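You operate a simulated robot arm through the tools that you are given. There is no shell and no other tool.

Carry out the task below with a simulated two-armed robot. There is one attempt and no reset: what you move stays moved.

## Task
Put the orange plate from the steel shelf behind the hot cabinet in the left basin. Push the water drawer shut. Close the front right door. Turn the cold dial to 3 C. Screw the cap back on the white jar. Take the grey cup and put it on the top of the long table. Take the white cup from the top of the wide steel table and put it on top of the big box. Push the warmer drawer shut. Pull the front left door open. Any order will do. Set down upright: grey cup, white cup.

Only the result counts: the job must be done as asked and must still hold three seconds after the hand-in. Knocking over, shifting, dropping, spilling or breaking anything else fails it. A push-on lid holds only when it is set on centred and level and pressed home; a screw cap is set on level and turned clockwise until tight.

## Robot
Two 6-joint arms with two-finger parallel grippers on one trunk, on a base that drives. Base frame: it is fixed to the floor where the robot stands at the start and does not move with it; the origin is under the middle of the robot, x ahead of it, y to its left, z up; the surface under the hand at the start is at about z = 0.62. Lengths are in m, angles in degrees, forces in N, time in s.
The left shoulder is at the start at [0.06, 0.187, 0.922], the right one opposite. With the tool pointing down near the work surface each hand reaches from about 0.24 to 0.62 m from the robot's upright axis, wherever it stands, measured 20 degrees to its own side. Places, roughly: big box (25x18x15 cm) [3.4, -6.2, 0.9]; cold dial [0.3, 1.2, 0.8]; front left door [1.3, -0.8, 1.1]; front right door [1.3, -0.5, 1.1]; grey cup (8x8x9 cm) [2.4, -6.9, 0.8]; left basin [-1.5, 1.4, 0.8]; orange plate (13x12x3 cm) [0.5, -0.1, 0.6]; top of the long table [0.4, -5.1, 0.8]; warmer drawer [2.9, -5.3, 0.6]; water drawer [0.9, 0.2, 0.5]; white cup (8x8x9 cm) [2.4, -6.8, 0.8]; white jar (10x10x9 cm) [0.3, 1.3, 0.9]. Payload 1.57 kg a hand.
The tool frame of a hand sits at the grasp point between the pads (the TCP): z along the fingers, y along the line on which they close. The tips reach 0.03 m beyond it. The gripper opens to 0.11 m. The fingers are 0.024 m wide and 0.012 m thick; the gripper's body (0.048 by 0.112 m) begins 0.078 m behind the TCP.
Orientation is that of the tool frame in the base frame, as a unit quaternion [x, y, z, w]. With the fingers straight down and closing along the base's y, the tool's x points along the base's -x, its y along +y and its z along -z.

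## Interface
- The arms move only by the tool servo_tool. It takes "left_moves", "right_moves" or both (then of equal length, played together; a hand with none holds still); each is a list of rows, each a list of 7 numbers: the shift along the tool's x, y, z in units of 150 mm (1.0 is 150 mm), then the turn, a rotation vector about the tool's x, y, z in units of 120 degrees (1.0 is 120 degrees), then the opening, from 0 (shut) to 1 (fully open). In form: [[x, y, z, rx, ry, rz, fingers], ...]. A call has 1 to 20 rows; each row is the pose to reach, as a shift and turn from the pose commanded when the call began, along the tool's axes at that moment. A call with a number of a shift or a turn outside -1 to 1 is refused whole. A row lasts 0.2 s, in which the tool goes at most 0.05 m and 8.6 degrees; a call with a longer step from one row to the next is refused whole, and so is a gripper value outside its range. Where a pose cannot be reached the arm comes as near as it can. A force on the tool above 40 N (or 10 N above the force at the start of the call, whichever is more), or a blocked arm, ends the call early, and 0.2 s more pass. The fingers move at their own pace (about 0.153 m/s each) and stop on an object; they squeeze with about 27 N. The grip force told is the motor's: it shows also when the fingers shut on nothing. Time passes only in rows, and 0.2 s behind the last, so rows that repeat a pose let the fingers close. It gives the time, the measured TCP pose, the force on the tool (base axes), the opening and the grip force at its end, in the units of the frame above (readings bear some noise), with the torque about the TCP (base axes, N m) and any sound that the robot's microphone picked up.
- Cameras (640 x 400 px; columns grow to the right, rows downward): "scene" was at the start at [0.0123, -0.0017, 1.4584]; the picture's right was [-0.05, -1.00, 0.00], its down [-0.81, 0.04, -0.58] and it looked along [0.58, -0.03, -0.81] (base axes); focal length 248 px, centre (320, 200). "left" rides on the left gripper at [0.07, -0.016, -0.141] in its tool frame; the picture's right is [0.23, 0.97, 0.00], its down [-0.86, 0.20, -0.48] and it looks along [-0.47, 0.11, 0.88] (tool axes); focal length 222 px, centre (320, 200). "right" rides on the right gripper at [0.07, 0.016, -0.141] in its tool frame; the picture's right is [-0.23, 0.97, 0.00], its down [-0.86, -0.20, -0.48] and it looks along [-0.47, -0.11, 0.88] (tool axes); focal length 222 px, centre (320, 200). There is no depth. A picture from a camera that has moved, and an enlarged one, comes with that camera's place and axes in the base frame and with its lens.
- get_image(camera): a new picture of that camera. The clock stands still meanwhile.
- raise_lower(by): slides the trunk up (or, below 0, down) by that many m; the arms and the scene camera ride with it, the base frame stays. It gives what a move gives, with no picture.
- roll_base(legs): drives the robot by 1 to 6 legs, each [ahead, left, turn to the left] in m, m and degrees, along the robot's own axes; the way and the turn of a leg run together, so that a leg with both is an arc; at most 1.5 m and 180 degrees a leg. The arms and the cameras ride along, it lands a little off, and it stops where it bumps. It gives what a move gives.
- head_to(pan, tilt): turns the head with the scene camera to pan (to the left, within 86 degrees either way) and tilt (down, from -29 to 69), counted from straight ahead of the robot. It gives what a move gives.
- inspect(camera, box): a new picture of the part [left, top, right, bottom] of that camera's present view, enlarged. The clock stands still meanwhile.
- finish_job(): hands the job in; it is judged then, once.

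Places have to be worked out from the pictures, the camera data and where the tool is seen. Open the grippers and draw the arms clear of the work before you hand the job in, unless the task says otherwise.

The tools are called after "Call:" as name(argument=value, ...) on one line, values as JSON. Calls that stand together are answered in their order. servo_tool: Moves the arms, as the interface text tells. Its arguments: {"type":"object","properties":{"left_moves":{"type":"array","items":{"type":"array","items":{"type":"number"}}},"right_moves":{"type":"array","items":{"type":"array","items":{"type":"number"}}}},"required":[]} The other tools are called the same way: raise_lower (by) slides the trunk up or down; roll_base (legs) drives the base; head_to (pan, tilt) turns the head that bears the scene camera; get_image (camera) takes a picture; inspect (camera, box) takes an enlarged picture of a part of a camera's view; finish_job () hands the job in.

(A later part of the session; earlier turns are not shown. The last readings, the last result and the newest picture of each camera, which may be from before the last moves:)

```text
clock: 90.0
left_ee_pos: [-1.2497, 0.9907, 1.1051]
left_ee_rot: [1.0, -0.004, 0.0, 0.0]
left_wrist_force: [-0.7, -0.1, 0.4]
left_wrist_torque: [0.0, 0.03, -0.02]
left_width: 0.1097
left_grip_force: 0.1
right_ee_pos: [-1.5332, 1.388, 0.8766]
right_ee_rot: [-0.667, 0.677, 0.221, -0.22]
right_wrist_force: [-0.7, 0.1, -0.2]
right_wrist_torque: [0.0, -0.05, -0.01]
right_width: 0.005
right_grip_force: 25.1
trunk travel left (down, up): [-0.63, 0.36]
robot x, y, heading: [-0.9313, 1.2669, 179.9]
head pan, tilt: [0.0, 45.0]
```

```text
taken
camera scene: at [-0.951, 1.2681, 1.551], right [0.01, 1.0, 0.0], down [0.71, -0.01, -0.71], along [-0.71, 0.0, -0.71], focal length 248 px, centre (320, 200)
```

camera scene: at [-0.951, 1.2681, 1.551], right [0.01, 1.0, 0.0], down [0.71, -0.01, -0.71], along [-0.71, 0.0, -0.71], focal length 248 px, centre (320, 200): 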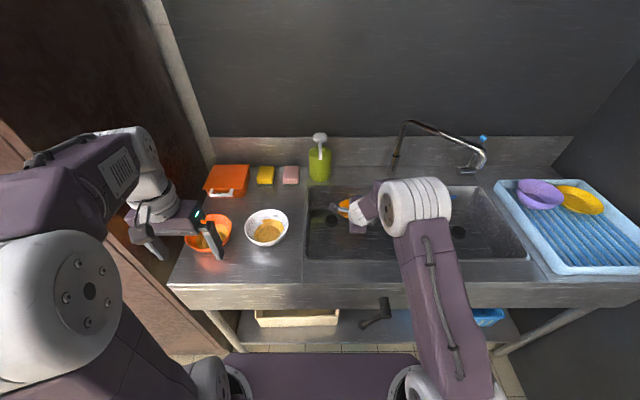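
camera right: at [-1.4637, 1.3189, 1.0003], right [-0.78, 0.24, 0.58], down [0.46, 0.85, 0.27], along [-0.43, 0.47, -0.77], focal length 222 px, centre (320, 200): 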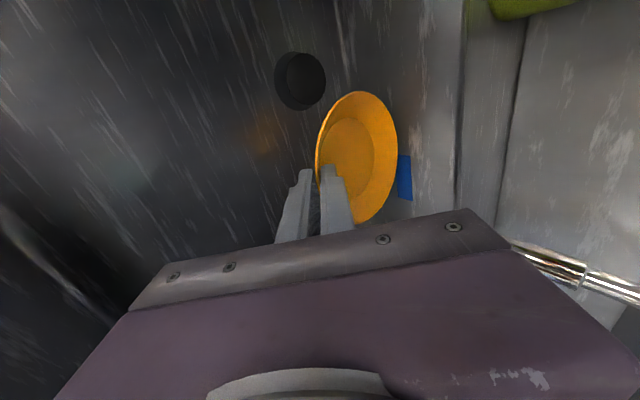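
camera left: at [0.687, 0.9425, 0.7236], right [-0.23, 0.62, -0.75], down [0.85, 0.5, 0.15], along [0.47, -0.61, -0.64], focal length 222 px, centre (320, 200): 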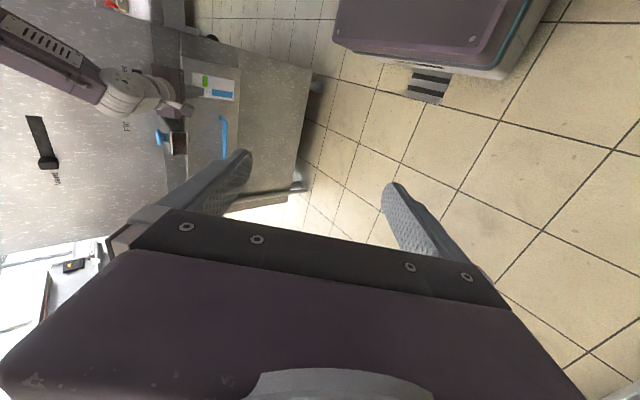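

By triangulating the drain from two heights, the basin floor is at z≈0.77. I lower the plate 3.5 cm by servo and check the force.

Call:
servo_tool(right_moves=[[0, -0.046, 0.063, 0, 0, 0, 0], [0, -0.092, 0.125, 0, 0, 0, 0], [0, -0.138, 0.188, 0, 0, 0, 0]])

Call:
get_image(camera="right")

```text
clock: 90.8
left_ee_pos: [-1.2491, 0.991, 1.1049]
left_ee_rot: [1.0, -0.003, 0.0, 0.0]
left_wrist_force: [-0.1, 0.1, 0.5]
left_wrist_torque: [0.01, 0.03, -0.02]
left_width: 0.1104
left_grip_force: 0.0
right_ee_pos: [-1.5338, 1.3887, 0.8415]
right_ee_rot: [-0.667, 0.678, 0.221, -0.218]
right_wrist_force: [-0.1, 0.2, -0.7]
right_wrist_torque: [-0.03, -0.01, 0.01]
right_width: 0.0051
right_grip_force: 25.2
trunk travel left (down, up): [-0.63, 0.36]
robot x, y, heading: [-0.9274, 1.2634, 179.7]
head pan, tilt: [0.0, 45.0]
```

```text
taken
camera right: at [-1.4645, 1.319, 0.9653], right [-0.78, 0.24, 0.58], down [0.46, 0.85, 0.26], along [-0.43, 0.47, -0.77], focal length 222 px, centre (320, 200)
```

right: 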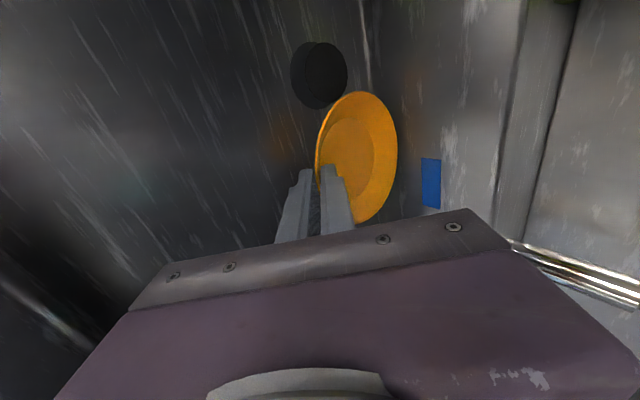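

The floor estimate holds (z≈0.775), so contact should come at TCP z≈0.825. I continue down in small steps.

Call:
servo_tool(right_moves=[[0, -0.02, 0.027, 0, 0, 0, 0], [0, -0.04, 0.054, 0, 0, 0, 0], [0, -0.06, 0.081, 0, 0, 0, 0], [0, -0.06, 0.081, 0, 0, 0, 0]])

```text
clock: 91.8
left_ee_pos: [-1.2494, 0.9903, 1.1055]
left_ee_rot: [1.0, -0.003, 0.001, 0.0]
left_wrist_force: [0.6, -1.0, 0.8]
left_wrist_torque: [-0.04, 0.0, 0.03]
left_width: 0.1102
left_grip_force: 0.1
right_ee_pos: [-1.5336, 1.3888, 0.8259]
right_ee_rot: [-0.667, 0.677, 0.221, -0.219]
right_wrist_force: [0.7, -0.5, -0.5]
right_wrist_torque: [0.02, -0.02, -0.01]
right_width: 0.0047
right_grip_force: 25.3
trunk travel left (down, up): [-0.63, 0.36]
robot x, y, heading: [-0.9288, 1.2695, 179.5]
head pan, tilt: [0.0, 45.0]
```

No contact yet; I go on down slowly.

Call:
servo_tool(right_moves=[[0, -0.016, 0.022, 0, 0, 0, 0], [0, -0.032, 0.043, 0, 0, 0, 0], [0, -0.048, 0.065, 0, 0, 0, 0], [0, -0.048, 0.065, 0, 0, 0, 0]])

Call:
get_image(camera="right")

```text
clock: 92.8
left_ee_pos: [-1.2479, 0.9909, 1.106]
left_ee_rot: [1.0, -0.004, -0.001, 0.0]
left_wrist_force: [0.3, 0.5, -0.3]
left_wrist_torque: [-0.01, -0.01, -0.03]
left_width: 0.1099
left_grip_force: 0.0
right_ee_pos: [-1.5328, 1.3875, 0.8152]
right_ee_rot: [-0.666, 0.677, 0.222, -0.22]
right_wrist_force: [1.1, -0.3, 7.6]
right_wrist_torque: [-0.15, 0.61, 0.05]
right_width: 0.0057
right_grip_force: 26.3
trunk travel left (down, up): [-0.63, 0.36]
robot x, y, heading: [-0.9303, 1.2654, 179.6]
head pan, tilt: [0.0, 45.0]
```

```text
taken
camera right: at [-1.4632, 1.3187, 0.9384], right [-0.78, 0.24, 0.58], down [0.46, 0.85, 0.26], along [-0.43, 0.47, -0.77], focal length 222 px, centre (320, 200)
```

right: 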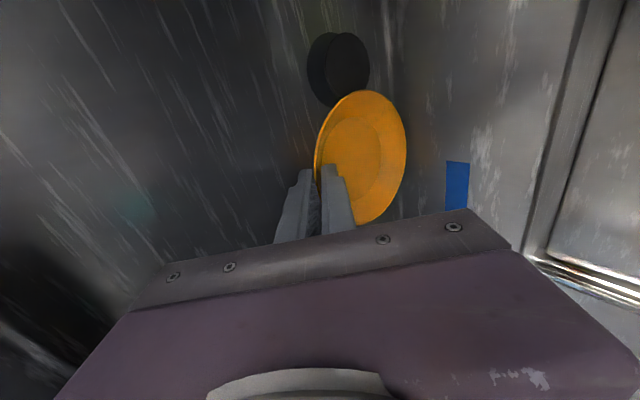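

The far edge rests on the basin floor (7.6 N). I open the fingers a little and draw back along the finger direction.

Call:
servo_tool(right_moves=[[0, 0, 0, 0, 0, 0, 0.08], [0, 0, 0, 0, 0, 0, 0.16], [0, 0, 0, 0, 0, 0, 0.16], [0, 0, -0.1, 0, 0, 0, 0.16], [0, 0, -0.25, 0, 0, 0, 0.16], [0, 0, -0.45, 0, 0, 0, 0.16]])

Call:
get_image(camera="right")

Call:
get_image(camera="scene")

```text
clock: 94.2
left_ee_pos: [-1.2482, 0.9905, 1.1056]
left_ee_rot: [1.0, -0.003, 0.001, 0.0]
left_wrist_force: [0.2, 0.0, -0.9]
left_wrist_torque: [-0.03, 0.03, 0.0]
left_width: 0.11
left_grip_force: 0.1
right_ee_pos: [-1.4929, 1.3886, 0.8699]
right_ee_rot: [-0.667, 0.677, 0.221, -0.221]
right_wrist_force: [-0.4, -1.0, -0.5]
right_wrist_torque: [-0.02, 0.05, 0.03]
right_width: 0.0176
right_grip_force: 0.2
trunk travel left (down, up): [-0.63, 0.36]
robot x, y, heading: [-0.9279, 1.2711, 179.7]
head pan, tilt: [0.0, 45.0]
```

```text
taken
camera right: at [-1.4234, 1.318, 0.9932], right [-0.78, 0.24, 0.58], down [0.46, 0.85, 0.26], along [-0.43, 0.47, -0.77], focal length 222 px, centre (320, 200)
```

right: 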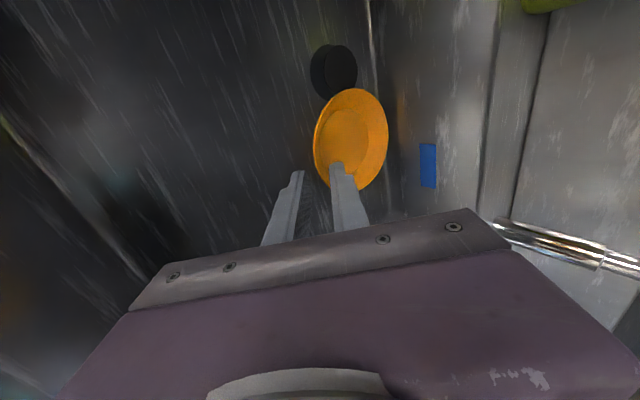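

```text
taken
camera scene: at [-0.9496, 1.2679, 1.551], right [0.01, 1.0, 0.0], down [0.71, 0.0, -0.71], along [-0.71, 0.01, -0.71], focal length 248 px, centre (320, 200)
```

scene: 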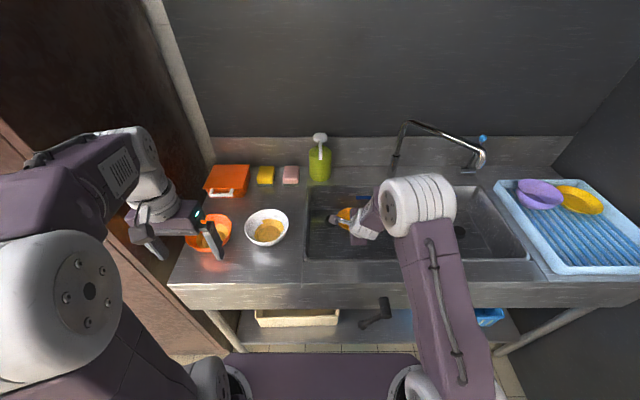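

The plate lies in the left basin. I lift the hand up out and straighten it, then back away from the sink.

Call:
servo_tool(right_moves=[[0, 0.15, -0.2, 0, 0, 0, 0.3], [0, 0.3, -0.4, 0, 0, 0, 0.5], [0, 0.45, -0.6, 0, 0, 0, 0.6], [0, 0.593, -0.8, 0, 0, 0, 0.8]])

Call:
roll_base(legs=[[-0.3, 0, 0]])

Call:
get_image(camera="scene")

```text
clock: 95.2
left_ee_pos: [-1.248, 0.9901, 1.1062]
left_ee_rot: [1.0, -0.003, 0.0, 0.0]
left_wrist_force: [-0.3, 0.1, 0.0]
left_wrist_torque: [0.0, 0.02, -0.02]
left_width: 0.11
left_grip_force: 0.0
right_ee_pos: [-1.4912, 1.3882, 1.0198]
right_ee_rot: [-0.667, 0.677, 0.222, -0.22]
right_wrist_force: [0.3, 0.2, 0.0]
right_wrist_torque: [0.01, 0.0, 0.03]
right_width: 0.0883
right_grip_force: 0.1
trunk travel left (down, up): [-0.63, 0.36]
robot x, y, heading: [-0.929, 1.264, 179.6]
head pan, tilt: [0.0, 45.0]
```

```text
clock: 97.3
left_ee_pos: [-0.9467, 0.9886, 1.1044]
left_ee_rot: [1.0, -0.002, 0.0, 0.0]
left_wrist_force: [0.8, 0.1, 0.7]
left_wrist_torque: [-0.02, 0.0, 0.03]
left_width: 0.1099
left_grip_force: 0.1
right_ee_pos: [-1.1913, 1.3851, 1.0179]
right_ee_rot: [-0.668, 0.676, 0.221, -0.219]
right_wrist_force: [0.3, 0.3, -0.6]
right_wrist_torque: [-0.02, -0.03, -0.02]
right_width: 0.0881
right_grip_force: 0.0
trunk travel left (down, up): [-0.63, 0.36]
robot x, y, heading: [-0.6299, 1.2669, 179.7]
head pan, tilt: [0.0, 45.0]
```

```text
taken
camera scene: at [-0.6494, 1.2665, 1.551], right [0.0, 1.0, 0.0], down [0.71, 0.0, -0.71], along [-0.71, 0.0, -0.71], focal length 248 px, centre (320, 200)
```

scene: 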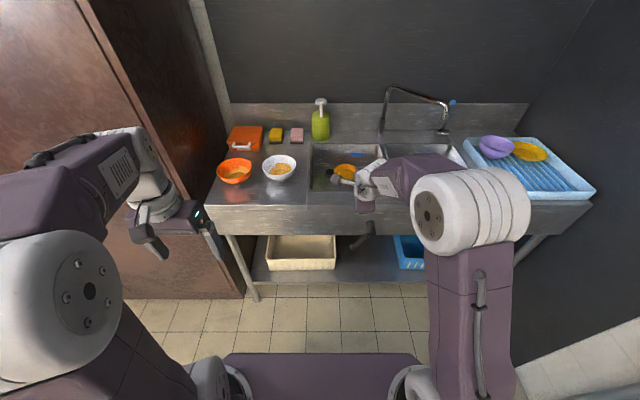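

The orange plate is safely in the left basin. Next the cooler: I straighten the right hand, turn to face +y and drive in front of it.

Call:
servo_tool(right_moves=[[0, 0, 0, 0.06, 0, 0, 1], [0, 0, 0, 0.12, 0, 0, 1], [0, 0, 0, 0.18, 0, 0, 1], [0, 0, 0, 0.24, 0, 0, 1], [0, 0, 0, 0.302, 0, 0, 1]])

Call:
roll_base(legs=[[0, 0, -89.7], [-0.85, 0, 0], [0, -0.75, 0]])

Call:
head_to(pan=0, tilt=35)

Call:
get_image(camera="scene")

```text
clock: 98.5
left_ee_pos: [-0.9467, 0.9881, 1.1045]
left_ee_rot: [1.0, -0.002, 0.0, 0.0]
left_wrist_force: [0.6, 0.0, 0.7]
left_wrist_torque: [0.01, -0.01, -0.01]
left_width: 0.1102
left_grip_force: 0.1
right_ee_pos: [-1.1519, 1.3691, 0.9863]
right_ee_rot: [-0.694, 0.708, 0.134, -0.009]
right_wrist_force: [0.1, 0.4, -0.4]
right_wrist_torque: [0.02, 0.03, 0.02]
right_width: 0.1101
right_grip_force: 0.1
right hand out of reach, approached as far as the arm can: row 1, 2, 3, 4, 5
trunk travel left (down, up): [-0.63, 0.36]
robot x, y, heading: [-0.6253, 1.2616, 179.9]
head pan, tilt: [0.0, 45.0]
```

```text
clock: 110.5
left_ee_pos: [-0.151, 0.7332, 1.1047]
left_ee_rot: [0.707, -0.707, -0.001, 0.001]
left_wrist_force: [-0.1, 0.6, -0.9]
left_wrist_torque: [0.05, 0.01, -0.01]
left_width: 0.1101
left_grip_force: 0.0
right_ee_pos: [0.2273, 0.9407, 0.987]
right_ee_rot: [0.009, 0.991, 0.101, 0.088]
right_wrist_force: [0.1, -0.2, -0.7]
right_wrist_torque: [0.03, 0.01, -0.03]
right_width: 0.11
right_grip_force: 0.0
trunk travel left (down, up): [-0.63, 0.36]
robot x, y, heading: [0.1298, 0.4113, 90.1]
head pan, tilt: [0.0, 45.0]
```

```text
clock: 111.2
left_ee_pos: [-0.1502, 0.7323, 1.106]
left_ee_rot: [0.708, -0.706, 0.0, 0.0]
left_wrist_force: [1.3, 0.3, 0.9]
left_wrist_torque: [-0.02, -0.01, 0.0]
left_width: 0.1098
left_grip_force: 0.0
right_ee_pos: [0.2274, 0.941, 0.9862]
right_ee_rot: [0.008, 0.991, 0.1, 0.089]
right_wrist_force: [0.0, -0.3, 0.5]
right_wrist_torque: [-0.01, 0.0, -0.01]
right_width: 0.1101
right_grip_force: 0.1
trunk travel left (down, up): [-0.63, 0.36]
robot x, y, heading: [0.1248, 0.4158, 90.4]
head pan, tilt: [0.0, 35.0]
```

```text
taken
camera scene: at [0.1265, 0.445, 1.5657], right [1.0, 0.0, 0.0], down [0.0, -0.57, -0.82], along [0.0, 0.82, -0.57], focal length 248 px, centre (320, 200)
```

scene: 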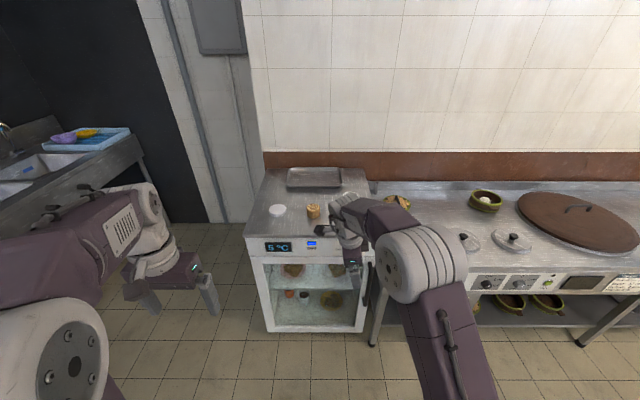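

The right arm hides the jar and dial; I check the right hand's camera view.

Call:
get_image(camera="right")

Call:
get_image(camera="left")

```text
taken
camera right: at [0.1336, 0.9322, 1.1144], right [0.22, 0.95, 0.24], down [0.76, -0.32, 0.57], along [0.61, 0.05, -0.79], focal length 222 px, centre (320, 200)
```

right: 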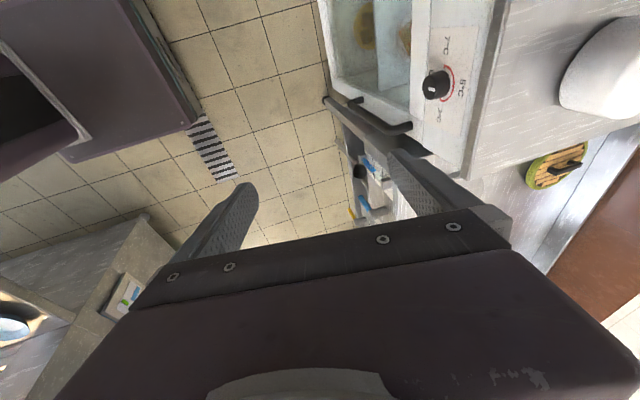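

```text
taken
camera left: at [-0.1348, 0.6634, 1.2465], right [-0.97, -0.23, 0.0], down [-0.2, 0.85, 0.48], along [-0.11, 0.47, -0.88], focal length 222 px, centre (320, 200)
```

left: 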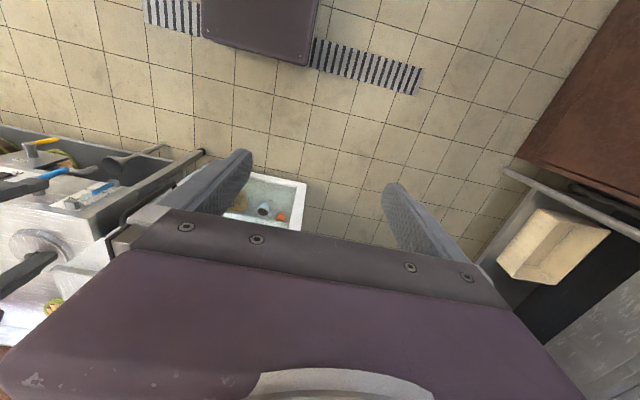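

The dial is triangulated at about (0.245, 1.173, 0.789), knob about 4 cm wide. I lower the trunk 10 cm and turn the right hand so its fingers point level along +y, 17 cm in front of the knob.

Call:
raise_lower(by=-0.1)

Call:
servo_tool(right_moves=[[-0.0005, 0.0271, 0.0651, -0.0652, 0.0071, 0.0059, 1], [-0.001, 0.0542, 0.1302, -0.1304, 0.0142, 0.0118, 1], [-0.0015, 0.0813, 0.1953, -0.1956, 0.0213, 0.0178, 1], [-0.002, 0.1084, 0.2604, -0.2608, 0.0284, 0.0237, 1], [-0.0025, 0.1355, 0.3255, -0.326, 0.0356, 0.0296, 1], [-0.003, 0.1626, 0.3906, -0.3912, 0.0427, 0.0355, 1], [-0.0035, 0.1897, 0.4557, -0.4564, 0.0498, 0.0414, 1], [-0.004, 0.2168, 0.5208, -0.5216, 0.0569, 0.0474, 1], [-0.0045, 0.2439, 0.5859, -0.5868, 0.064, 0.0533, 1], [-0.005, 0.271, 0.651, -0.652, 0.0711, 0.0592, 1]])

Call:
get_image(camera="right")

Call:
get_image(camera="scene")

```text
clock: 112.5
left_ee_pos: [-0.1506, 0.733, 1.0056]
left_ee_rot: [0.708, -0.706, -0.001, 0.0]
left_wrist_force: [-0.4, 0.0, -0.5]
left_wrist_torque: [0.01, 0.0, -0.02]
left_width: 0.11
left_grip_force: 0.0
right_ee_pos: [0.2283, 0.9412, 0.886]
right_ee_rot: [0.009, 0.991, 0.101, 0.089]
right_wrist_force: [0.2, 0.1, -0.6]
right_wrist_torque: [-0.01, -0.02, 0.0]
right_width: 0.1099
right_grip_force: 0.1
trunk travel left (down, up): [-0.53, 0.46]
robot x, y, heading: [0.1265, 0.4209, 90.1]
head pan, tilt: [0.0, 35.0]
```

```text
clock: 114.7
left_ee_pos: [-0.1505, 0.7329, 1.004]
left_ee_rot: [0.707, -0.707, 0.0, 0.0]
left_wrist_force: [0.0, -0.3, -0.5]
left_wrist_torque: [0.01, 0.05, 0.01]
left_width: 0.1099
left_grip_force: 0.1
right_ee_pos: [0.2237, 1.1575, 0.868]
right_ee_rot: [0.001, 0.718, 0.696, -0.001]
right_wrist_force: [-0.2, 0.1, -0.6]
right_wrist_torque: [0.05, -0.03, -0.01]
right_width: 0.11
right_grip_force: 0.1
right hand out of reach, approached as far as the arm can: row 4, 7, 8, 9, 10
trunk travel left (down, up): [-0.53, 0.46]
robot x, y, heading: [0.1257, 0.4144, 90.2]
head pan, tilt: [0.0, 35.0]
```

```text
taken
camera right: at [0.153, 1.0176, 0.8893], right [0.23, 0.03, 0.97], down [0.85, -0.48, -0.18], along [0.47, 0.87, -0.14], focal length 222 px, centre (320, 200)
```

right: 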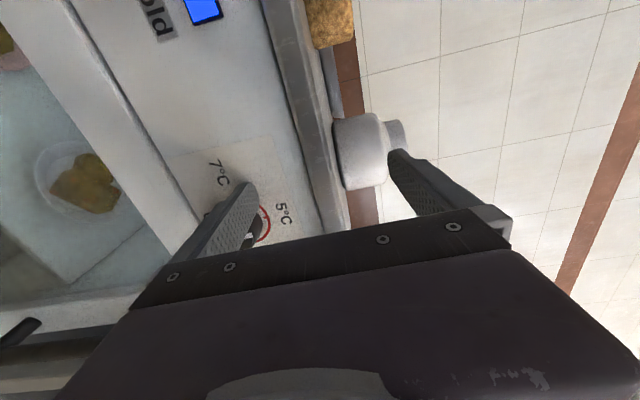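

```text
taken
camera scene: at [0.1266, 0.4453, 1.4658], right [1.0, 0.0, 0.0], down [0.0, -0.57, -0.82], along [0.0, 0.82, -0.57], focal length 248 px, centre (320, 200)
```

scene: 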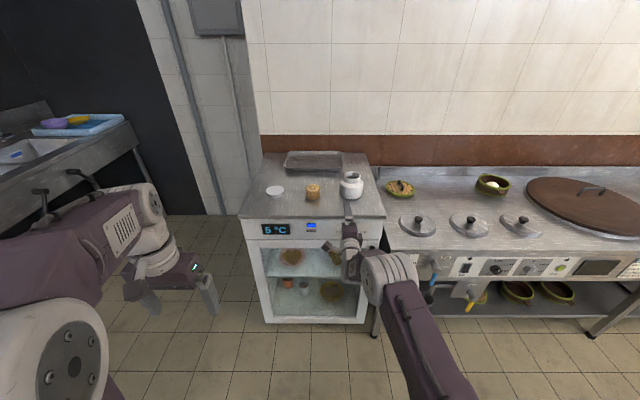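

The level pose is only reachable farther out, and the hand came close to the cooler front. I back the base up 15 cm to gain room and re-check.

Call:
roll_base(legs=[[-0.15, 0, 0]])

Call:
servo_tool(right_moves=[[0, 0, 0, 0, 0, 0, 1]])

Call:
get_image(camera="scene")

Call:
get_image(camera="right")

```text
clock: 116.1
left_ee_pos: [-0.1516, 0.5824, 1.0045]
left_ee_rot: [0.708, -0.707, 0.0, 0.0]
left_wrist_force: [1.0, 0.1, 0.8]
left_wrist_torque: [0.02, 0.02, -0.01]
left_width: 0.1098
left_grip_force: 0.0
right_ee_pos: [0.2246, 1.0078, 0.8699]
right_ee_rot: [0.001, 0.718, 0.696, -0.001]
right_wrist_force: [0.5, -0.3, 1.2]
right_wrist_torque: [-0.02, -0.03, 0.0]
right_width: 0.1101
right_grip_force: 0.1
trunk travel left (down, up): [-0.53, 0.46]
robot x, y, heading: [0.1264, 0.2656, 90.1]
head pan, tilt: [0.0, 35.0]
```

```text
clock: 116.5
left_ee_pos: [-0.1504, 0.5835, 1.0053]
left_ee_rot: [0.707, -0.707, 0.001, 0.001]
left_wrist_force: [0.0, -0.6, -0.2]
left_wrist_torque: [0.02, -0.02, 0.01]
left_width: 0.1102
left_grip_force: 0.1
right_ee_pos: [0.2249, 1.0067, 0.8695]
right_ee_rot: [0.001, 0.718, 0.696, 0.0]
right_wrist_force: [-0.3, 1.2, 0.6]
right_wrist_torque: [0.01, -0.02, -0.05]
right_width: 0.1099
right_grip_force: 0.1
trunk travel left (down, up): [-0.53, 0.46]
robot x, y, heading: [0.1287, 0.2651, 89.8]
head pan, tilt: [0.0, 35.0]
```

```text
taken
camera scene: at [0.1265, 0.2956, 1.4658], right [1.0, 0.0, 0.0], down [0.0, -0.57, -0.82], along [0.0, 0.82, -0.57], focal length 248 px, centre (320, 200)
```

scene: 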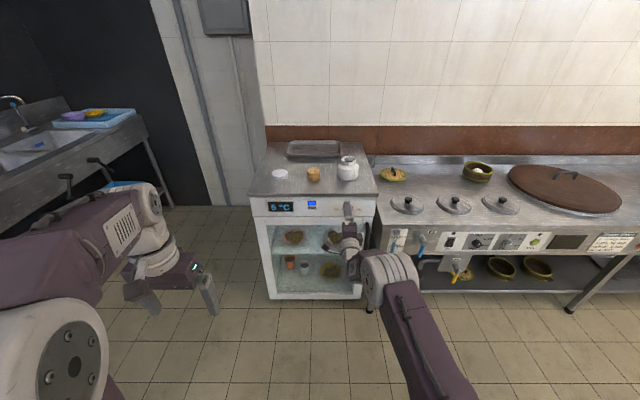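

```text
taken
camera right: at [0.1537, 0.8677, 0.8902], right [0.23, 0.03, 0.97], down [0.85, -0.49, -0.18], along [0.47, 0.87, -0.14], focal length 222 px, centre (320, 200)
```

right: 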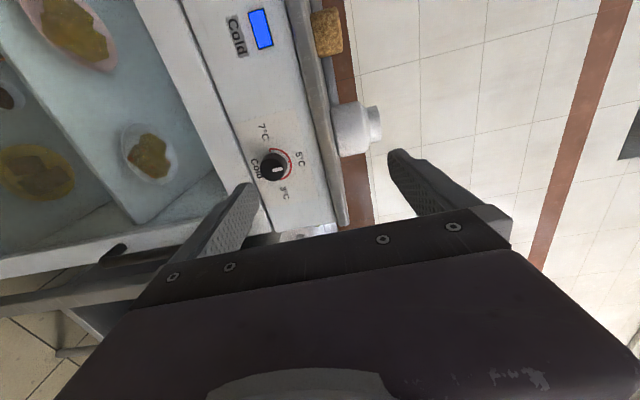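

Now the knob is at about (0.247, 1.173, 0.786) from this view too, pointer at 5 °C (up). I align the hand with it in x and z, fingers opened to 7 cm.

Call:
servo_tool(right_moves=[[-0.037, -0.138, 0, 0.004, 0, 0, 0.64], [-0.074, -0.275, 0, 0.008, 0, 0, 0.64], [-0.11, -0.413, 0, 0.012, 0, 0, 0.64], [-0.147, -0.55, 0, 0.015, 0, 0, 0.64]])

Call:
get_image(camera="right")

```text
clock: 117.5
left_ee_pos: [-0.1497, 0.5837, 1.0058]
left_ee_rot: [-0.706, 0.708, 0.0, 0.001]
left_wrist_force: [0.2, 1.2, -0.2]
left_wrist_torque: [0.01, 0.02, 0.02]
left_width: 0.1098
left_grip_force: 0.2
right_ee_pos: [0.2467, 1.0098, 0.7855]
right_ee_rot: [0.001, 0.73, 0.683, -0.001]
right_wrist_force: [-0.4, 1.0, 0.1]
right_wrist_torque: [0.05, -0.01, 0.02]
right_width: 0.0702
right_grip_force: 0.0
right hand out of reach, approached as far as the arm can: row 2, 3, 4
trunk travel left (down, up): [-0.53, 0.46]
robot x, y, heading: [0.1271, 0.2677, 90.1]
head pan, tilt: [0.0, 35.0]
```

```text
taken
camera right: at [0.1761, 0.8713, 0.8124], right [0.23, 0.06, 0.97], down [0.85, -0.49, -0.17], along [0.47, 0.87, -0.17], focal length 222 px, centre (320, 200)
```

right: 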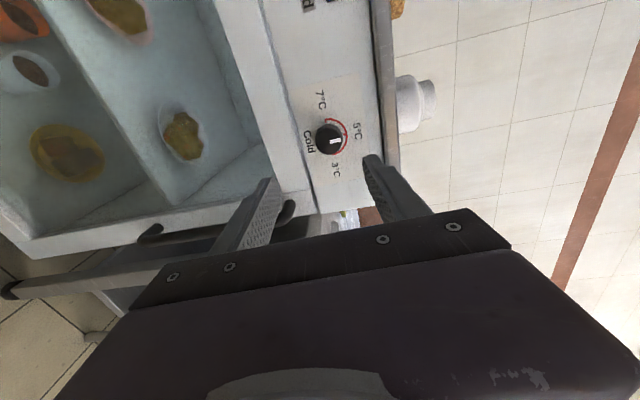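

The view confirms the knob at (0.249, 1.173, 0.789). I level the hand and extend it 4 cm towards the knob.

Call:
servo_tool(right_moves=[[-0.006, 0.02, 0.13, -0.016, 0, 0, 0.64], [-0.013, 0.041, 0.264, -0.032, 0, 0, 0.64], [-0.013, 0.041, 0.264, -0.032, 0, 0, 0.64]])

Call:
get_image(camera="right")

```text
clock: 118.3
left_ee_pos: [-0.1494, 0.5826, 1.0047]
left_ee_rot: [-0.707, 0.707, -0.001, 0.0]
left_wrist_force: [-0.3, -0.3, 0.0]
left_wrist_torque: [0.0, 0.0, -0.02]
left_width: 0.1099
left_grip_force: 0.0
right_ee_pos: [0.2475, 1.0492, 0.7909]
right_ee_rot: [0.002, 0.706, 0.709, 0.0]
right_wrist_force: [0.5, -0.3, -0.4]
right_wrist_torque: [-0.03, -0.03, 0.02]
right_width: 0.0704
right_grip_force: 0.1
trunk travel left (down, up): [-0.53, 0.46]
robot x, y, heading: [0.1229, 0.2681, 90.0]
head pan, tilt: [0.0, 35.0]
```

```text
taken
camera right: at [0.1772, 0.9097, 0.8064], right [0.23, 0.0, 0.97], down [0.85, -0.48, -0.2], along [0.47, 0.88, -0.11], focal length 222 px, centre (320, 200)
```

right: 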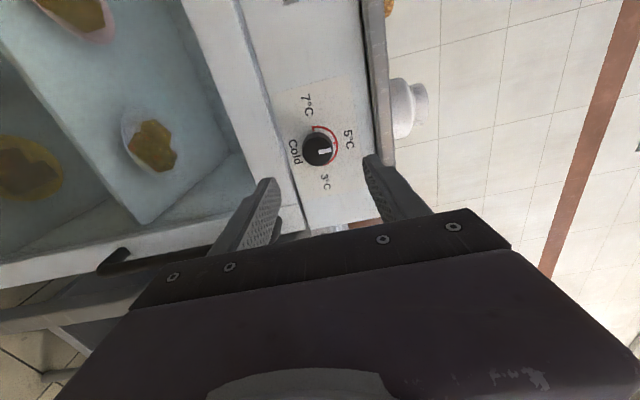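

The hand is level and aligned (knob at x≈0.250, z≈0.787). I drive the base 7 cm ahead, then look again.

Call:
roll_base(legs=[[0.07, 0, 0]])

Call:
get_image(camera="right")

Call:
inspect(camera="scene", box=[230, 130, 400, 320])

```text
clock: 119.3
left_ee_pos: [-0.1506, 0.6538, 1.005]
left_ee_rot: [-0.707, 0.707, -0.001, 0.0]
left_wrist_force: [0.1, -0.4, -0.2]
left_wrist_torque: [-0.01, 0.01, 0.01]
left_width: 0.11
left_grip_force: 0.0
right_ee_pos: [0.2478, 1.1207, 0.7894]
right_ee_rot: [0.001, 0.706, 0.708, 0.0]
right_wrist_force: [0.4, -0.4, -0.2]
right_wrist_torque: [0.04, 0.02, 0.02]
right_width: 0.0699
right_grip_force: 0.0
trunk travel left (down, up): [-0.53, 0.46]
robot x, y, heading: [0.1255, 0.3364, 90.2]
head pan, tilt: [0.0, 35.0]
```

```text
taken
camera right: at [0.177, 0.9807, 0.8055], right [0.23, 0.0, 0.97], down [0.85, -0.48, -0.2], along [0.47, 0.88, -0.11], focal length 222 px, centre (320, 200)
```

right: 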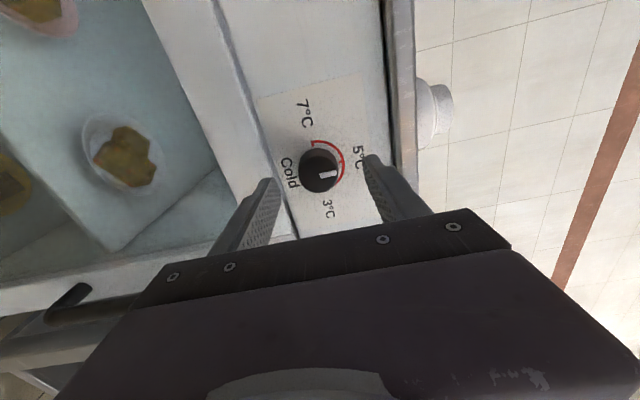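

```text
2.11 times, centred on (315, 225) of scene
camera zoom: at [0.1264, 0.3668, 1.4658], right [1.0, 0.0, 0.0], down [0.0, -0.57, -0.82], along [0.0, 0.82, -0.57], focal length 523 px, centre (330, 147)
```

zoom: 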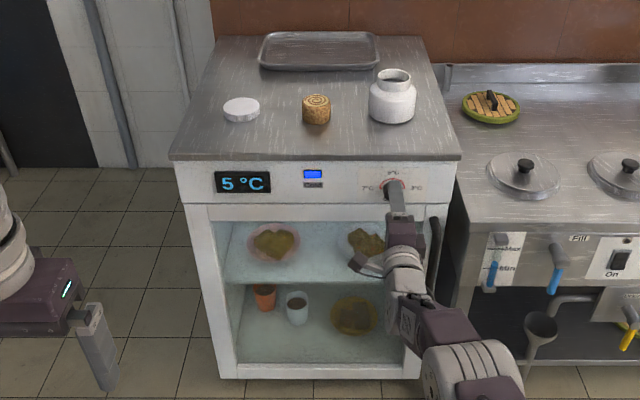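

Knob front is triangulated at (0.252, 1.175, 0.786). I advance the fingers around it to TCP y≈1.162, watching for contact.

Call:
servo_tool(right_moves=[[-0.02, -0.02, 0.06, 0, 0, 0, 0.64], [-0.027, -0.023, 0.12, 0, 0, 0, 0.64], [-0.027, -0.023, 0.18, 0, 0, 0, 0.64], [-0.027, -0.023, 0.23, 0, 0, 0, 0.64], [-0.027, -0.023, 0.275, 0, 0, 0, 0.64]])

Call:
get_image(camera="right")

```text
clock: 120.5
left_ee_pos: [-0.1505, 0.6535, 1.0051]
left_ee_rot: [0.707, -0.707, 0.0, 0.0]
left_wrist_force: [0.4, 0.6, -0.3]
left_wrist_torque: [0.04, -0.01, 0.0]
left_width: 0.11
left_grip_force: 0.1
right_ee_pos: [0.2456, 1.1325, 0.7938]
right_ee_rot: [0.001, 0.706, 0.708, 0.0]
right_wrist_force: [-0.3, 0.1, 0.3]
right_wrist_torque: [0.0, -0.02, -0.06]
right_width: 0.0703
right_grip_force: 0.0
right hand out of reach, approached as far as the arm can: row 2, 3, 4, 5
trunk travel left (down, up): [-0.53, 0.46]
robot x, y, heading: [0.1251, 0.3345, 89.9]
head pan, tilt: [0.0, 35.0]
```

```text
taken
camera right: at [0.1756, 0.9921, 0.8111], right [0.23, 0.0, 0.97], down [0.85, -0.48, -0.2], along [0.47, 0.88, -0.11], focal length 222 px, centre (320, 200)
```

right: 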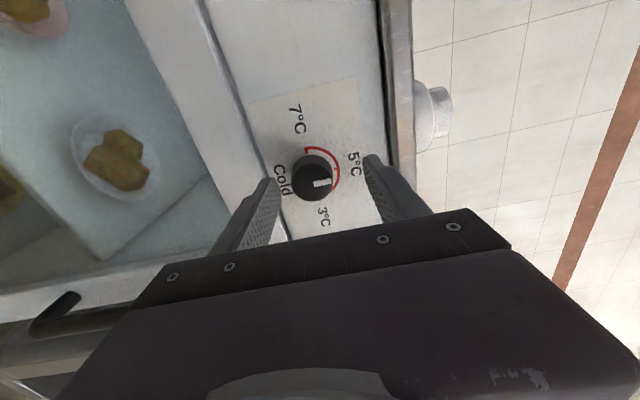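

The arm is at full stretch; I pull the hand back 6 cm and bring the base forward instead.

Call:
servo_tool(right_moves=[[0, 0, -0.2, 0, 0, 0, 0.64], [0, 0, -0.4, 0, 0, 0, 0.64]])

Call:
roll_base(legs=[[0.04, 0, 0]])

```text
clock: 121.1
left_ee_pos: [-0.1507, 0.6533, 1.0056]
left_ee_rot: [0.708, -0.707, 0.0, 0.001]
left_wrist_force: [0.0, -0.2, -0.8]
left_wrist_torque: [-0.01, -0.02, 0.01]
left_width: 0.1099
left_grip_force: 0.0
right_ee_pos: [0.2455, 1.0928, 0.7955]
right_ee_rot: [0.001, 0.706, 0.708, 0.0]
right_wrist_force: [0.4, -0.2, -0.5]
right_wrist_torque: [0.03, -0.02, -0.01]
right_width: 0.0704
right_grip_force: 0.0
right hand out of reach, approached as far as the arm can: row 2
trunk travel left (down, up): [-0.53, 0.46]
robot x, y, heading: [0.1277, 0.336, 89.9]
head pan, tilt: [0.0, 35.0]
```

```text
clock: 122.0
left_ee_pos: [-0.1511, 0.695, 1.0043]
left_ee_rot: [0.708, -0.707, 0.001, 0.001]
left_wrist_force: [0.2, 0.2, -0.7]
left_wrist_torque: [-0.06, 0.0, 0.04]
left_width: 0.1097
left_grip_force: 0.1
right_ee_pos: [0.2476, 1.1348, 0.7935]
right_ee_rot: [0.002, 0.707, 0.707, 0.001]
right_wrist_force: [-0.1, 0.6, -0.1]
right_wrist_torque: [0.04, 0.01, 0.0]
right_width: 0.0703
right_grip_force: 0.2
trunk travel left (down, up): [-0.53, 0.46]
robot x, y, heading: [0.1258, 0.3729, 90.2]
head pan, tilt: [0.0, 35.0]
```

Now TCP is at y=1.135 with room to extend. I move onto the knob: 2.7 cm ahead, slightly right and down.

Call:
servo_tool(right_moves=[[-0.02, -0.04, 0.03, 0, 0, 0, 0.64], [-0.027, -0.05, 0.08, 0, 0, 0, 0.64], [-0.027, -0.05, 0.13, 0, 0, 0, 0.64], [-0.027, -0.05, 0.18, 0, 0, 0, 0.64]])

Call:
get_image(camera="right")

```text
clock: 123.0
left_ee_pos: [-0.1498, 0.6885, 1.0075]
left_ee_rot: [0.707, -0.707, -0.003, -0.002]
left_wrist_force: [-0.2, 0.0, 0.1]
left_wrist_torque: [-0.02, 0.03, 0.02]
left_width: 0.1101
left_grip_force: 0.1
right_ee_pos: [0.2494, 1.1555, 0.7884]
right_ee_rot: [0.001, 0.706, 0.708, 0.001]
right_wrist_force: [-0.8, -38.5, 0.3]
right_wrist_torque: [-1.43, -0.03, 0.15]
right_width: 0.0698
right_grip_force: 0.0
trunk travel left (down, up): [-0.53, 0.46]
robot x, y, heading: [0.1253, 0.3744, 90.1]
head pan, tilt: [0.0, 35.0]
```

```text
taken
camera right: at [0.179, 1.0151, 0.8046], right [0.23, 0.0, 0.97], down [0.85, -0.48, -0.2], along [0.47, 0.88, -0.11], focal length 222 px, centre (320, 200)
```

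right: 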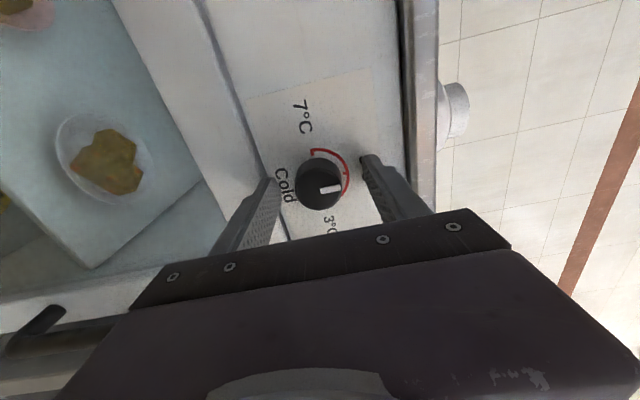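

Only the lower finger touched (torque shows contact 3.7 cm below centre) – the door's top frame. I back off and roll the hand so the fingers close sideways around the knob, pre-turned 22° anticlockwise for a 45° stroke.

Call:
servo_tool(right_moves=[[0, 0, -0.08, 0, 0, 0, 0.64], [0, 0, -0.15, 0, 0, 0, 0.64], [0, 0, -0.15, 0, 0, -0.067, 0.64], [0, 0, -0.15, 0, 0, -0.134, 0.64], [0, 0, -0.15, 0, 0, -0.201, 0.64], [0, 0, -0.15, 0, 0, -0.268, 0.64], [0, 0, -0.15, 0, 0, -0.335, 0.64], [0, 0, -0.15, 0, 0, -0.402, 0.64], [0, 0, -0.15, 0, 0, -0.469, 0.64], [0, 0, -0.15, 0, 0, -0.536, 0.64], [0, 0, -0.15, 0, 0, -0.603, 0.64], [0, 0, -0.15, 0, 0, -0.67, 0.64], [0, 0, -0.15, 0, 0, -0.737, 0.64], [0, 0, -0.15, 0, 0, -0.804, 0.64], [0, 0, -0.15, 0, 0, -0.871, 0.64], [0, 0, -0.15, 0, 0, -0.9375, 0.64]])

Call:
get_image(camera="right")

Call:
inspect(camera="scene", box=[230, 130, 400, 320])

```text
clock: 126.4
left_ee_pos: [-0.1515, 0.6941, 1.0048]
left_ee_rot: [0.708, -0.706, 0.0, 0.0]
left_wrist_force: [0.0, -0.1, -0.1]
left_wrist_torque: [0.05, 0.0, -0.01]
left_width: 0.11
left_grip_force: 0.1
right_ee_pos: [0.2501, 1.1387, 0.7865]
right_ee_rot: [-0.587, 0.393, 0.394, 0.589]
right_wrist_force: [0.1, 0.2, -0.3]
right_wrist_torque: [0.03, 0.01, -0.01]
right_width: 0.0706
right_grip_force: 0.0
trunk travel left (down, up): [-0.53, 0.46]
robot x, y, heading: [0.1294, 0.3776, 90.1]
head pan, tilt: [0.0, 35.0]
```

```text
taken
camera right: at [0.2609, 0.9978, 0.7164], right [-0.99, 0.0, -0.16], down [-0.14, -0.48, 0.86], along [-0.08, 0.88, 0.47], focal length 222 px, centre (320, 200)
```

right: 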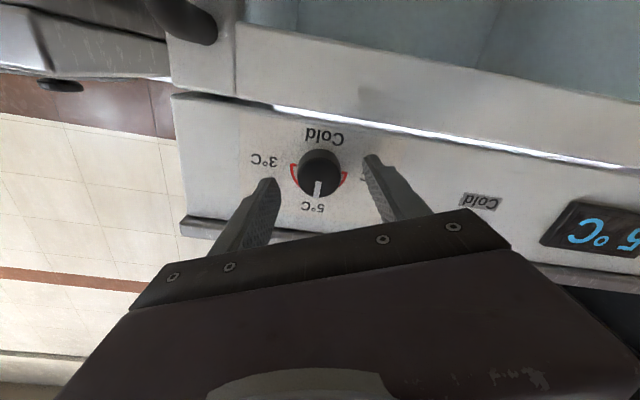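

```text
2.11 times, centred on (315, 225) of scene
camera zoom: at [0.1264, 0.405, 1.4658], right [1.0, 0.0, 0.0], down [0.0, -0.57, -0.82], along [0.0, 0.82, -0.57], focal length 523 px, centre (330, 147)
```

zoom: 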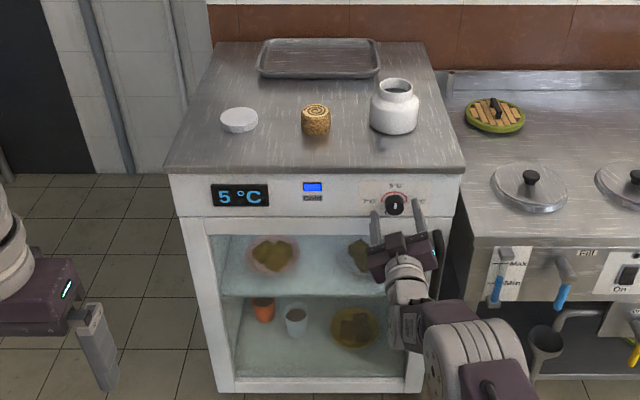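

The roll worked: fingers sit left and right of the knob, and this camera also sees the 5 °C display upside down. I advance 2.4 cm onto the knob.

Call:
servo_tool(right_moves=[[0, 0, 0.04, 0, 0, 0, 0.64], [0, 0, 0.08, 0, 0, 0, 0.64], [0, 0, 0.11, 0, 0, 0, 0.64], [0, 0, 0.14, 0, 0, 0, 0.64], [0, 0, 0.16, 0, 0, 0, 0.64]])

Call:
get_image(camera="right")

```text
clock: 127.6
left_ee_pos: [-0.1507, 0.6869, 1.0069]
left_ee_rot: [-0.707, 0.707, 0.001, 0.003]
left_wrist_force: [0.7, -0.7, 0.3]
left_wrist_torque: [0.01, 0.01, 0.0]
left_width: 0.1102
left_grip_force: 0.0
right_ee_pos: [0.2489, 1.1552, 0.7877]
right_ee_rot: [-0.587, 0.394, 0.392, 0.589]
right_wrist_force: [0.6, -28.5, 7.9]
right_wrist_torque: [-0.07, 0.17, 0.47]
right_width: 0.07
right_grip_force: 0.0
trunk travel left (down, up): [-0.53, 0.46]
robot x, y, heading: [0.1279, 0.3733, 90.5]
head pan, tilt: [0.0, 35.0]
stopped in row 5 (right hand): the force on the tool passed its limit at 45 N (the readings are from after the stop); the commanded pose is now the measured one
```

```text
taken
camera right: at [0.2608, 1.0151, 0.7172], right [-0.99, 0.0, -0.16], down [-0.14, -0.48, 0.87], along [-0.08, 0.88, 0.47], focal length 222 px, centre (320, 200)
```

right: 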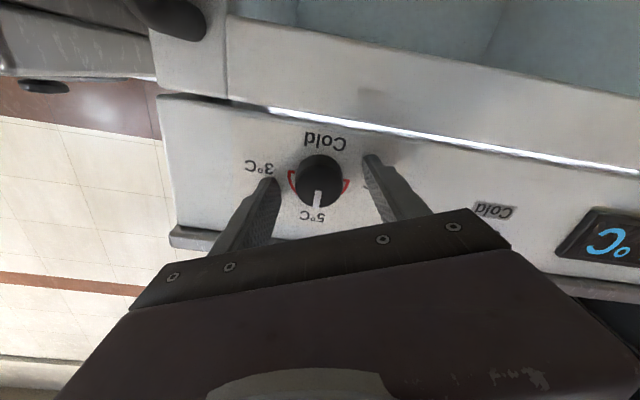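

The fingertips rest on the panel around the knob. I ease back 4 mm and close on the knob.

Call:
servo_tool(right_moves=[[0, 0, -0.027, 0, 0, 0, 0.64], [0, 0, -0.027, 0, 0, 0, 0.3], [0, 0, -0.027, 0, 0, 0, 0], [0, 0, -0.027, 0, 0, 0, 0], [0, 0, -0.027, 0, 0, 0, 0]])

Call:
get_image(camera="right")

```text
clock: 128.8
left_ee_pos: [-0.1496, 0.692, 1.0058]
left_ee_rot: [0.708, -0.707, -0.001, 0.0]
left_wrist_force: [-0.2, 0.0, -0.6]
left_wrist_torque: [-0.01, 0.02, 0.0]
left_width: 0.1101
left_grip_force: 0.0
right_ee_pos: [0.2522, 1.1552, 0.7826]
right_ee_rot: [0.588, -0.396, -0.392, -0.586]
right_wrist_force: [9.7, -4.2, 1.7]
right_wrist_torque: [-0.39, -0.03, -0.67]
right_width: 0.0372
right_grip_force: 43.0
trunk travel left (down, up): [-0.53, 0.46]
robot x, y, heading: [0.1252, 0.376, 90.0]
head pan, tilt: [0.0, 35.0]
```

```text
taken
camera right: at [0.2627, 1.0146, 0.7137], right [-0.99, 0.0, -0.16], down [-0.14, -0.47, 0.87], along [-0.07, 0.88, 0.47], focal length 222 px, centre (320, 200)
```

right: 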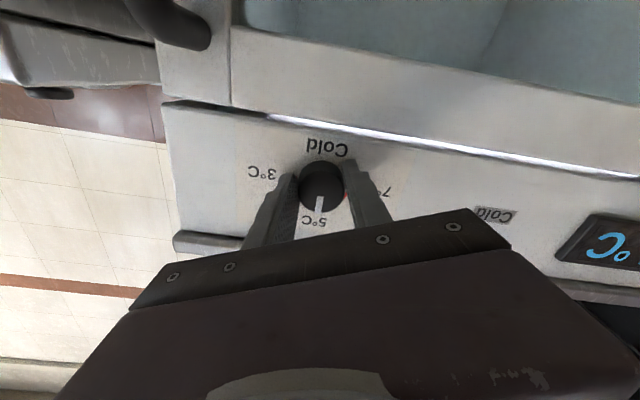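

The knob is gripped (37 mm). I turn clockwise 22° first and check the display.

Call:
servo_tool(right_moves=[[0, 0, 0, 0, 0, 0.05, 0], [0, 0, 0, 0, 0, 0.1, 0], [0, 0, 0, 0, 0, 0.15, 0], [0, 0, 0, 0, 0, 0.1875, 0], [0, 0, 0, 0, 0, 0.1875, 0]])

Call:
get_image(camera="right")

Call:
inspect(camera="scene", box=[260, 180, 380, 260])

```text
clock: 130.0
left_ee_pos: [-0.1495, 0.6918, 1.0053]
left_ee_rot: [-0.707, 0.707, 0.0, 0.0]
left_wrist_force: [0.8, 0.0, -0.9]
left_wrist_torque: [-0.03, -0.01, -0.02]
left_width: 0.1101
left_grip_force: 0.1
right_ee_pos: [0.2504, 1.1551, 0.7833]
right_ee_rot: [-0.5, 0.503, 0.499, 0.498]
right_wrist_force: [8.0, -4.2, 0.8]
right_wrist_torque: [-0.09, 0.02, -0.17]
right_width: 0.0373
right_grip_force: 43.1
trunk travel left (down, up): [-0.53, 0.46]
robot x, y, heading: [0.1255, 0.3757, 90.0]
head pan, tilt: [0.0, 35.0]
```

```text
taken
camera right: at [0.2336, 1.0146, 0.7145], right [-0.97, 0.0, 0.23], down [0.2, -0.47, 0.86], along [0.11, 0.88, 0.46], focal length 222 px, centre (320, 200)
```

right: 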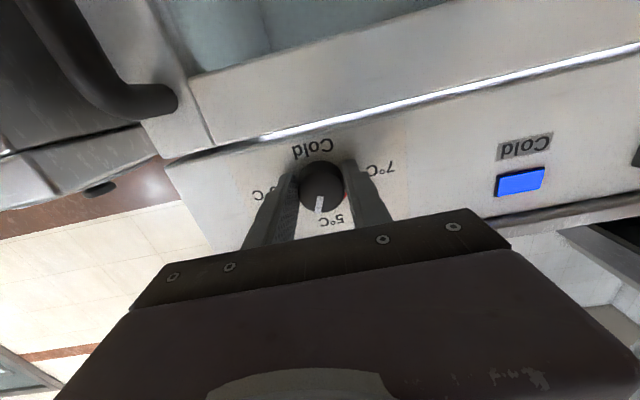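

```text
5.00 times, centred on (320, 220) of scene
camera zoom: at [0.1279, 0.4032, 1.4658], right [1.0, 0.0, 0.0], down [0.0, -0.57, -0.82], along [0.0, 0.82, -0.57], focal length 1242 px, centre (320, 100)
```

zoom: 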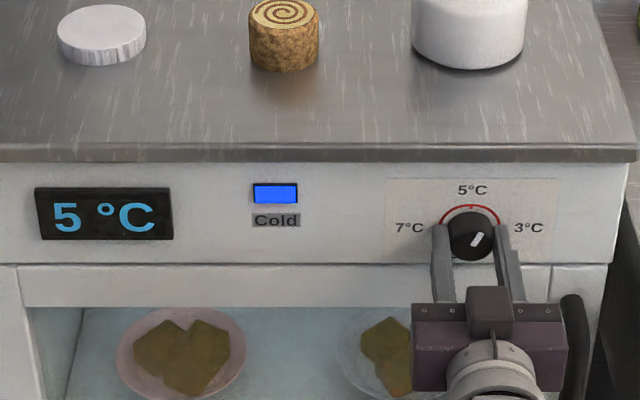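

The knob turns with the hand and the display can be read in the head camera. I go on turning clockwise.

Call:
servo_tool(right_moves=[[0, 0, 0, 0, 0, 0.05, 0], [0, 0, 0, 0, 0, 0.1, 0], [0, 0, 0, 0, 0, 0.15, 0], [0, 0, 0, 0, 0, 0.2, 0], [0, 0, 0, 0, 0, 0.25, 0], [0, 0, 0, 0, 0, 0.25, 0]])

Call:
inspect(camera="scene", box=[260, 180, 380, 260])

```text
clock: 131.4
left_ee_pos: [-0.1503, 0.6908, 1.0061]
left_ee_rot: [0.708, -0.706, 0.0, 0.0]
left_wrist_force: [0.1, -1.2, 0.2]
left_wrist_torque: [0.0, 0.01, 0.0]
left_width: 0.1099
left_grip_force: 0.1
right_ee_pos: [0.2493, 1.1556, 0.7835]
right_ee_rot: [-0.354, 0.614, 0.611, 0.352]
right_wrist_force: [-0.7, -5.7, 1.0]
right_wrist_torque: [0.07, 0.07, 0.38]
right_width: 0.0373
right_grip_force: 43.5
trunk travel left (down, up): [-0.53, 0.46]
robot x, y, heading: [0.1279, 0.3748, 90.3]
head pan, tilt: [0.0, 35.0]
```

```text
5.00 times, centred on (320, 220) of scene
camera zoom: at [0.126, 0.403, 1.4658], right [1.0, 0.0, 0.0], down [0.0, -0.57, -0.82], along [0.0, 0.82, -0.57], focal length 1242 px, centre (320, 100)
```

zoom: 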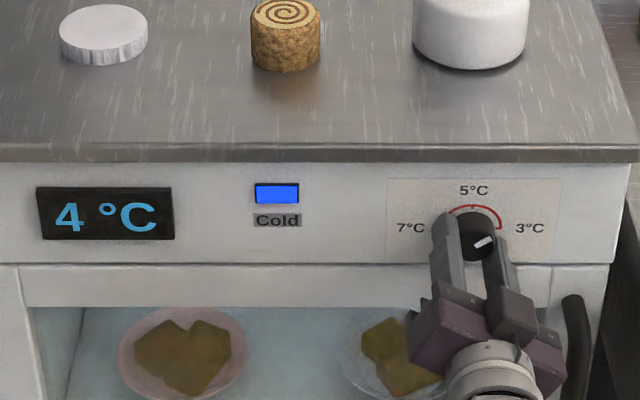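

Display shows 4 °C at about 52°. I turn on another 34° toward the 3 °C mark.

Call:
servo_tool(right_moves=[[0, 0, 0, 0, 0, 0.05, 0], [0, 0, 0, 0, 0, 0.1, 0], [0, 0, 0, 0, 0, 0.15, 0], [0, 0, 0, 0, 0, 0.2, 0], [0, 0, 0, 0, 0, 0.25, 0], [0, 0, 0, 0, 0, 0.285, 0], [0, 0, 0, 0, 0, 0.285, 0]])

Call:
inspect(camera="scene", box=[260, 180, 380, 260])

```text
clock: 133.0
left_ee_pos: [-0.154, 0.691, 1.005]
left_ee_rot: [0.708, -0.706, 0.001, 0.0]
left_wrist_force: [0.5, -0.1, 0.2]
left_wrist_torque: [0.0, 0.01, 0.03]
left_width: 0.1098
left_grip_force: 0.0
right_ee_pos: [0.2476, 1.1548, 0.7847]
right_ee_rot: [-0.158, 0.691, 0.688, 0.158]
right_wrist_force: [-14.0, 0.8, 7.4]
right_wrist_torque: [0.18, 0.04, 0.84]
right_width: 0.0375
right_grip_force: 42.9
trunk travel left (down, up): [-0.53, 0.46]
robot x, y, heading: [0.1252, 0.3712, 90.0]
head pan, tilt: [0.0, 35.0]
```

```text
5.00 times, centred on (320, 220) of scene
camera zoom: at [0.1233, 0.4028, 1.4659], right [1.0, 0.0, 0.0], down [0.0, -0.57, -0.82], along [0.0, 0.82, -0.57], focal length 1242 px, centre (320, 100)
```

zoom: 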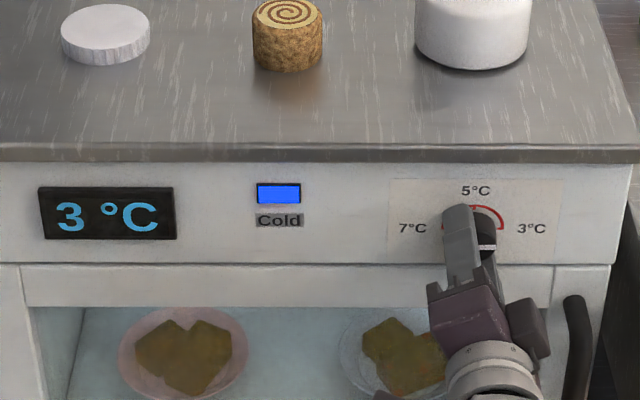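

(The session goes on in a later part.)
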